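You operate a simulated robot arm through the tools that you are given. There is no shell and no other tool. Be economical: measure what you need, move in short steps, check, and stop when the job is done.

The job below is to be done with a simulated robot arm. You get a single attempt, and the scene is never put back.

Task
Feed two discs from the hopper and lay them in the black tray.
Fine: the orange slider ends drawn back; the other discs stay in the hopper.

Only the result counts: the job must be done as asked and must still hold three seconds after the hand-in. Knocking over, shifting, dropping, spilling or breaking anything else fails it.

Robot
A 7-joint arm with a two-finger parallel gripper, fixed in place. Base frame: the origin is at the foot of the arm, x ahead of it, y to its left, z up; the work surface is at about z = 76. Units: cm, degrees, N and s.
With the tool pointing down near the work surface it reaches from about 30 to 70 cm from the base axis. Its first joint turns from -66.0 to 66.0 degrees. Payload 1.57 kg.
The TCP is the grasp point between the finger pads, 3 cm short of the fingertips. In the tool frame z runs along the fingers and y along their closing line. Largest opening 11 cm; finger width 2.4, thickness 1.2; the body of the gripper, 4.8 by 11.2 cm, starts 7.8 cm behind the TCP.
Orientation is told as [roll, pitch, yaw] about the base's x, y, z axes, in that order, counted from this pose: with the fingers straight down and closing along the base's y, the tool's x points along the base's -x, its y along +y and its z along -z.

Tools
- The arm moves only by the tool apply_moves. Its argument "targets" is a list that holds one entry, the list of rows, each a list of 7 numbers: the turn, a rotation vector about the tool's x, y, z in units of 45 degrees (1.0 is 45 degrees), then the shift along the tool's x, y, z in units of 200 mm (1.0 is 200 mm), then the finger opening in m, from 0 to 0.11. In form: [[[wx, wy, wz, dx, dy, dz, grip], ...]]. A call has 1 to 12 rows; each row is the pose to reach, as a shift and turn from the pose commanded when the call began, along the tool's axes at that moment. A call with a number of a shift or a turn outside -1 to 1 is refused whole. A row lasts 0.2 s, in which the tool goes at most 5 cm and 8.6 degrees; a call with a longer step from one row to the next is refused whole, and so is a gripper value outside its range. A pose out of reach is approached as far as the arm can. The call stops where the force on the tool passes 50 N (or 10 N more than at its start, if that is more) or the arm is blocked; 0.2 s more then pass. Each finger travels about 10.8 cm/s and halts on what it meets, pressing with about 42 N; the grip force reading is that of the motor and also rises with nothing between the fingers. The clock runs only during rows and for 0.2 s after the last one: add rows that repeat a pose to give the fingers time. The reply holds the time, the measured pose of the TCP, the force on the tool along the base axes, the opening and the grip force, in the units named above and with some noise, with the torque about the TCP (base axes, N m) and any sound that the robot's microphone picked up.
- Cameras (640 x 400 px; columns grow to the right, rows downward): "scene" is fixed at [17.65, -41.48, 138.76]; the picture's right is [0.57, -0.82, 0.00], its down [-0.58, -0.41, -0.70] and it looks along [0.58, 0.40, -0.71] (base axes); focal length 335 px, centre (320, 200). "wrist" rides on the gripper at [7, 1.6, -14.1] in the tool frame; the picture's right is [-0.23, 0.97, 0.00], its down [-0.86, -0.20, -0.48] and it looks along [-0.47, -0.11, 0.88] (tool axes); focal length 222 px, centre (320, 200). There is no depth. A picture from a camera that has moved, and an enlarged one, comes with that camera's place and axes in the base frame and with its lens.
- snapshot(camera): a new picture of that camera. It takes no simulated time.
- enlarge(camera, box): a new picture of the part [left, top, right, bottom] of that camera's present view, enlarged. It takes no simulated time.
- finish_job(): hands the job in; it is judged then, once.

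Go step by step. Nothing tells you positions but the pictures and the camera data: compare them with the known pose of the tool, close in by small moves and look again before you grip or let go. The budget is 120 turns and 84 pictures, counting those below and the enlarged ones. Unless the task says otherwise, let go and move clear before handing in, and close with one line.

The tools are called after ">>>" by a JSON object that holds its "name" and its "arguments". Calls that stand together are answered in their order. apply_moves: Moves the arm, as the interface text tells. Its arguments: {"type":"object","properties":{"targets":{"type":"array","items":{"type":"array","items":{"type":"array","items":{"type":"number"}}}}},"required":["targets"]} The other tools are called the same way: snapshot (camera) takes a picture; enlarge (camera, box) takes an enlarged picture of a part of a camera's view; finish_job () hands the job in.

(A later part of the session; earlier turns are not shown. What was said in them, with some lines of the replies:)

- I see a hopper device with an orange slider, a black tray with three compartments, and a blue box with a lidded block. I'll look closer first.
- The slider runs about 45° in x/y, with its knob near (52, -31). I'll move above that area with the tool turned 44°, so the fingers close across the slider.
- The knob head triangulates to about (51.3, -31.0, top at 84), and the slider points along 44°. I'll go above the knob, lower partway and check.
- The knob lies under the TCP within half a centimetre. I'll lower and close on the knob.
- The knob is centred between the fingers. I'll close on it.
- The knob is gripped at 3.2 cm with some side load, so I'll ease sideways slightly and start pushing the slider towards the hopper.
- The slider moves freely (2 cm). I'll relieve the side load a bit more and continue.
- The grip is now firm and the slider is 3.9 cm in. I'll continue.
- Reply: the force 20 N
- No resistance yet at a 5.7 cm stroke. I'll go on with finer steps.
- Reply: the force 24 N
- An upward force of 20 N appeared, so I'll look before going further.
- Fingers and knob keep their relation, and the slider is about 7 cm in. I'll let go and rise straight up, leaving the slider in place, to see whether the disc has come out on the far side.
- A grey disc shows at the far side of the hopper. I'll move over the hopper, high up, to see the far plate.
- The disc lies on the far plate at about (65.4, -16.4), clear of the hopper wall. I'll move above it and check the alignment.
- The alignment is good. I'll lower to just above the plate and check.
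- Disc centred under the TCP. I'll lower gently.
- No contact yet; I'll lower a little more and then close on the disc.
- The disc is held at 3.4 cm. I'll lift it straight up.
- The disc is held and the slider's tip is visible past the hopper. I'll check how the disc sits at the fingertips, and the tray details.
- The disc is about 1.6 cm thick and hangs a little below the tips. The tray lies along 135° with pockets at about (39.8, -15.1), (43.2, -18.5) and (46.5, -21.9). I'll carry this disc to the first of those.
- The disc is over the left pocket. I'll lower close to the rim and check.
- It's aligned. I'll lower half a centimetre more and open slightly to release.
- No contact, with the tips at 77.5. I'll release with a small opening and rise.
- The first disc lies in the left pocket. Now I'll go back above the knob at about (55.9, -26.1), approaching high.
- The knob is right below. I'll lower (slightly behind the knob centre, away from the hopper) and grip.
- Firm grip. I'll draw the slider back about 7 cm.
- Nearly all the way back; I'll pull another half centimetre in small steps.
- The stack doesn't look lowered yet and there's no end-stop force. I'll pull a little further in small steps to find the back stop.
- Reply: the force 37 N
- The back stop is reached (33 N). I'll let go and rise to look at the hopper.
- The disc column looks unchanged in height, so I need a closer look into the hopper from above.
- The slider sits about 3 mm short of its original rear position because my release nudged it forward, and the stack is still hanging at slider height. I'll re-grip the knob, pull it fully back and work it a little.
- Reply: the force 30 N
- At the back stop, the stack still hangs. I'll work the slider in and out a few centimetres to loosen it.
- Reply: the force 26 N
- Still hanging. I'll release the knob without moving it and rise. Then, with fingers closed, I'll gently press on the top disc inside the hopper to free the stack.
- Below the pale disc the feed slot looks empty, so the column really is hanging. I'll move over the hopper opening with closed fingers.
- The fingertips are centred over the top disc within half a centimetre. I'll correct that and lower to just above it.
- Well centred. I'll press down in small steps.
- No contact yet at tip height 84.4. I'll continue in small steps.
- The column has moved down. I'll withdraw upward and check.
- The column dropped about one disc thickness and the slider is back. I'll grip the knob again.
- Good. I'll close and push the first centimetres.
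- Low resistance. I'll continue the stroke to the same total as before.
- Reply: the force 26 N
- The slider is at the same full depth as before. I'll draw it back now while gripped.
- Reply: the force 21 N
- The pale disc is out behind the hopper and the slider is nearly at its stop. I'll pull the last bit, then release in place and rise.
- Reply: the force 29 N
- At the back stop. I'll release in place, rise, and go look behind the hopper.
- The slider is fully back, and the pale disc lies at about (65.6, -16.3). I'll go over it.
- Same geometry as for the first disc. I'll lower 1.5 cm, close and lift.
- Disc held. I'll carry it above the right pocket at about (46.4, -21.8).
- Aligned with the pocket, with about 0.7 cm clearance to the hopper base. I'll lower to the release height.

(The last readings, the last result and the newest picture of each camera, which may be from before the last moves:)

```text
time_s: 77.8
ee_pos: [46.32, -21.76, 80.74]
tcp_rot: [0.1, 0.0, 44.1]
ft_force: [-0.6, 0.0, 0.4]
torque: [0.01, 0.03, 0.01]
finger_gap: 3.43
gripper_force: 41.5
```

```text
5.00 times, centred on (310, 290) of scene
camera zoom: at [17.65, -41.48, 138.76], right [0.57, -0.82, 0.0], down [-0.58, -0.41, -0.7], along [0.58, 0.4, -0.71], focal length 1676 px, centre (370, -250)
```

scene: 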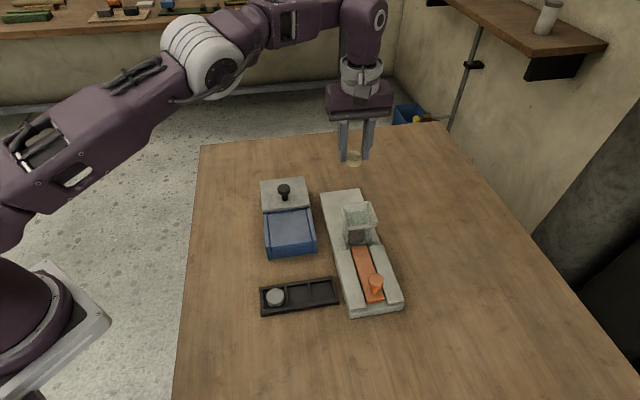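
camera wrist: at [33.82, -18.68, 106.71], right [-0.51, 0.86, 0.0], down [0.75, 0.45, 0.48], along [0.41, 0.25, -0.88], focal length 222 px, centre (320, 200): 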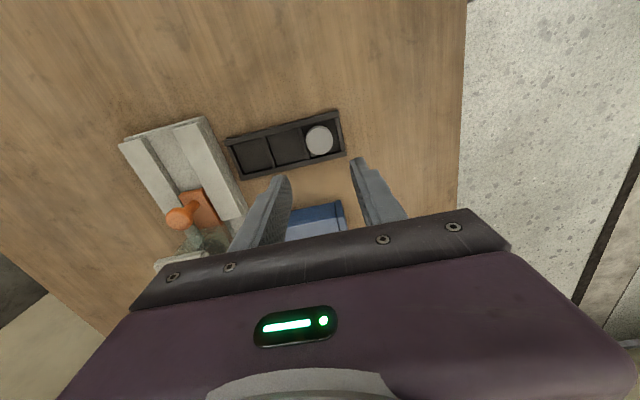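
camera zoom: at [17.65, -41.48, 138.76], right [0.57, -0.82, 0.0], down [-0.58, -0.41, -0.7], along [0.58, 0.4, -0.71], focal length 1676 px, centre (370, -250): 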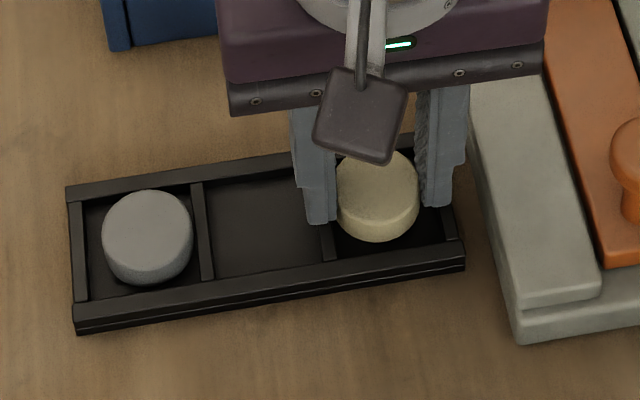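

The disc sits slightly towards the divider. I'll shift it 2.5 mm to the right, then release with a minimal opening and rise.

>>> {"name": "apply_moves", "arguments": {"targets": [[[0, 0, 0, 0, -0.0125, 0, 0.028], [0, 0, 0, 0, -0.0125, 0.008, 0.028], [0, 0, 0, 0, -0.0125, 0.008, 0.028]]]}}

>>> {"name": "enlarge", "arguments": {"camera": "scene", "box": [290, 250, 360, 320]}}

```text
time_s: 78.6
ee_pos: [46.76, -21.87, 80.54]
tcp_rot: [0.0, 0.1, 44.1]
ft_force: [-0.9, 0.3, -0.1]
torque: [-0.02, -0.01, 0.0]
finger_gap: 3.42
gripper_force: 41.7
```

```text
5.71 times, centred on (325, 285) of scene
camera zoom: at [17.65, -41.48, 138.76], right [0.57, -0.82, 0.0], down [-0.58, -0.41, -0.7], along [0.58, 0.4, -0.71], focal length 1916 px, centre (291, -286)
```

zoom: 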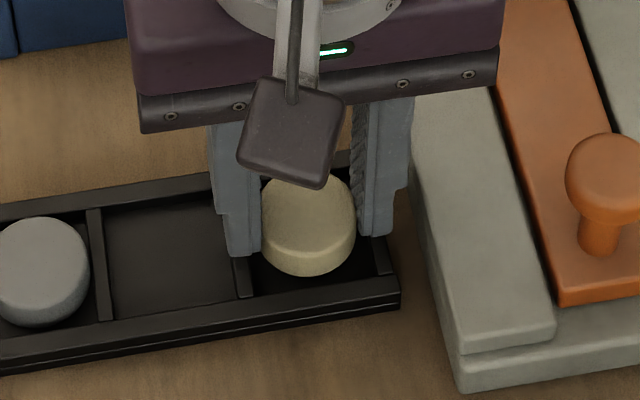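

Well placed and clear of the base. I'll release and rise.

>>> {"name": "apply_moves", "arguments": {"targets": [[[0, 0, 0, 0, 0, 0, 0.038], [0, 0, 0, 0, 0, 0, 0.041], [0, 0, 0, 0, 0, 0, 0.041], [0, 0, 0, 0, 0, -0.02, 0.041], [0, 0, 0, 0, 0, -0.06, 0.041], [0, 0, 0, 0, 0, -0.15, 0.045], [0, 0, 0, 0, 0, -0.35, 0.05], [0, 0, 0, 0, 0, -0.6, 0.05], [0, 0, 0, 0, 0, -0.8, 0.05], [0, 0, 0, 0.2, 0.1, -0.95, 0.05], [0, 0, 0, 0.4, 0.2, -0.95, 0.05], [0, 0, 0, 0.4, 0.2, -0.95, 0.05]]]}}

>>> {"name": "enlarge", "arguments": {"camera": "scene", "box": [240, 170, 420, 330]}}

```text
refused: row 10 steps farther than a row can; nothing moved
```

```text
2.50 times, centred on (330, 250) of scene
camera zoom: at [17.65, -41.48, 138.76], right [0.57, -0.82, 0.0], down [-0.58, -0.41, -0.7], along [0.58, 0.4, -0.71], focal length 838 px, centre (295, 75)
```

zoom: 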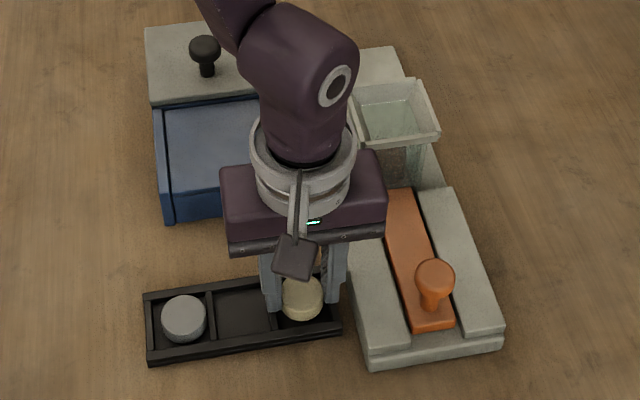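

The call was refused because one step was too long, so nothing moved. I'll repeat it with shorter steps.

>>> {"name": "apply_moves", "arguments": {"targets": [[[0, 0, 0, 0, 0, 0, 0.038], [0, 0, 0, 0, 0, 0, 0.041], [0, 0, 0, 0, 0, 0, 0.041], [0, 0, 0, 0, 0, -0.02, 0.041], [0, 0, 0, 0, 0, -0.06, 0.041], [0, 0, 0, 0, 0, -0.15, 0.045], [0, 0, 0, 0, 0, -0.35, 0.05], [0, 0, 0, 0, 0, -0.55, 0.05], [0, 0, 0, 0, 0, -0.75, 0.05], [0, 0, 0, 0.1, 0.1, -0.85, 0.05], [0, 0, 0, 0.2, 0.2, -0.85, 0.05], [0, 0, 0, 0.3, 0.3, -0.85, 0.05]]]}}

>>> {"name": "enlarge", "arguments": {"camera": "scene", "box": [240, 170, 420, 330]}}

```text
time_s: 81.2
ee_pos: [38.01, -21.7, 97.39]
tcp_rot: [0.0, -0.1, 44.1]
ft_force: [0.3, 0.6, -0.8]
torque: [0.0, 0.01, -0.02]
finger_gap: 5.01
gripper_force: 0.1
```

```text
2.50 times, centred on (330, 250) of scene
camera zoom: at [17.65, -41.48, 138.76], right [0.57, -0.82, 0.0], down [-0.58, -0.41, -0.7], along [0.58, 0.4, -0.71], focal length 838 px, centre (295, 75)
```

zoom: 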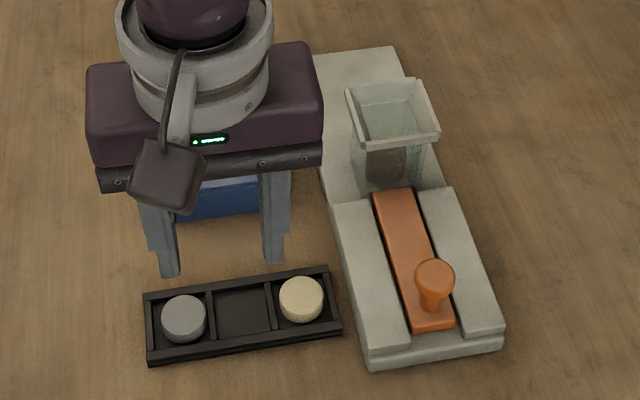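

Both discs lie in tray pockets, the slider is fully drawn back, the remaining discs are in the hopper, and the gripper is clear. I'll hand in.

>>> {"name": "finish_job", "arguments": {}}

```text
The job is handed in.
```

I fed two discs from the hopper and laid them in the two end pockets of the black tray; the orange slider is drawn back to its stop and the other discs are still in the hopper.
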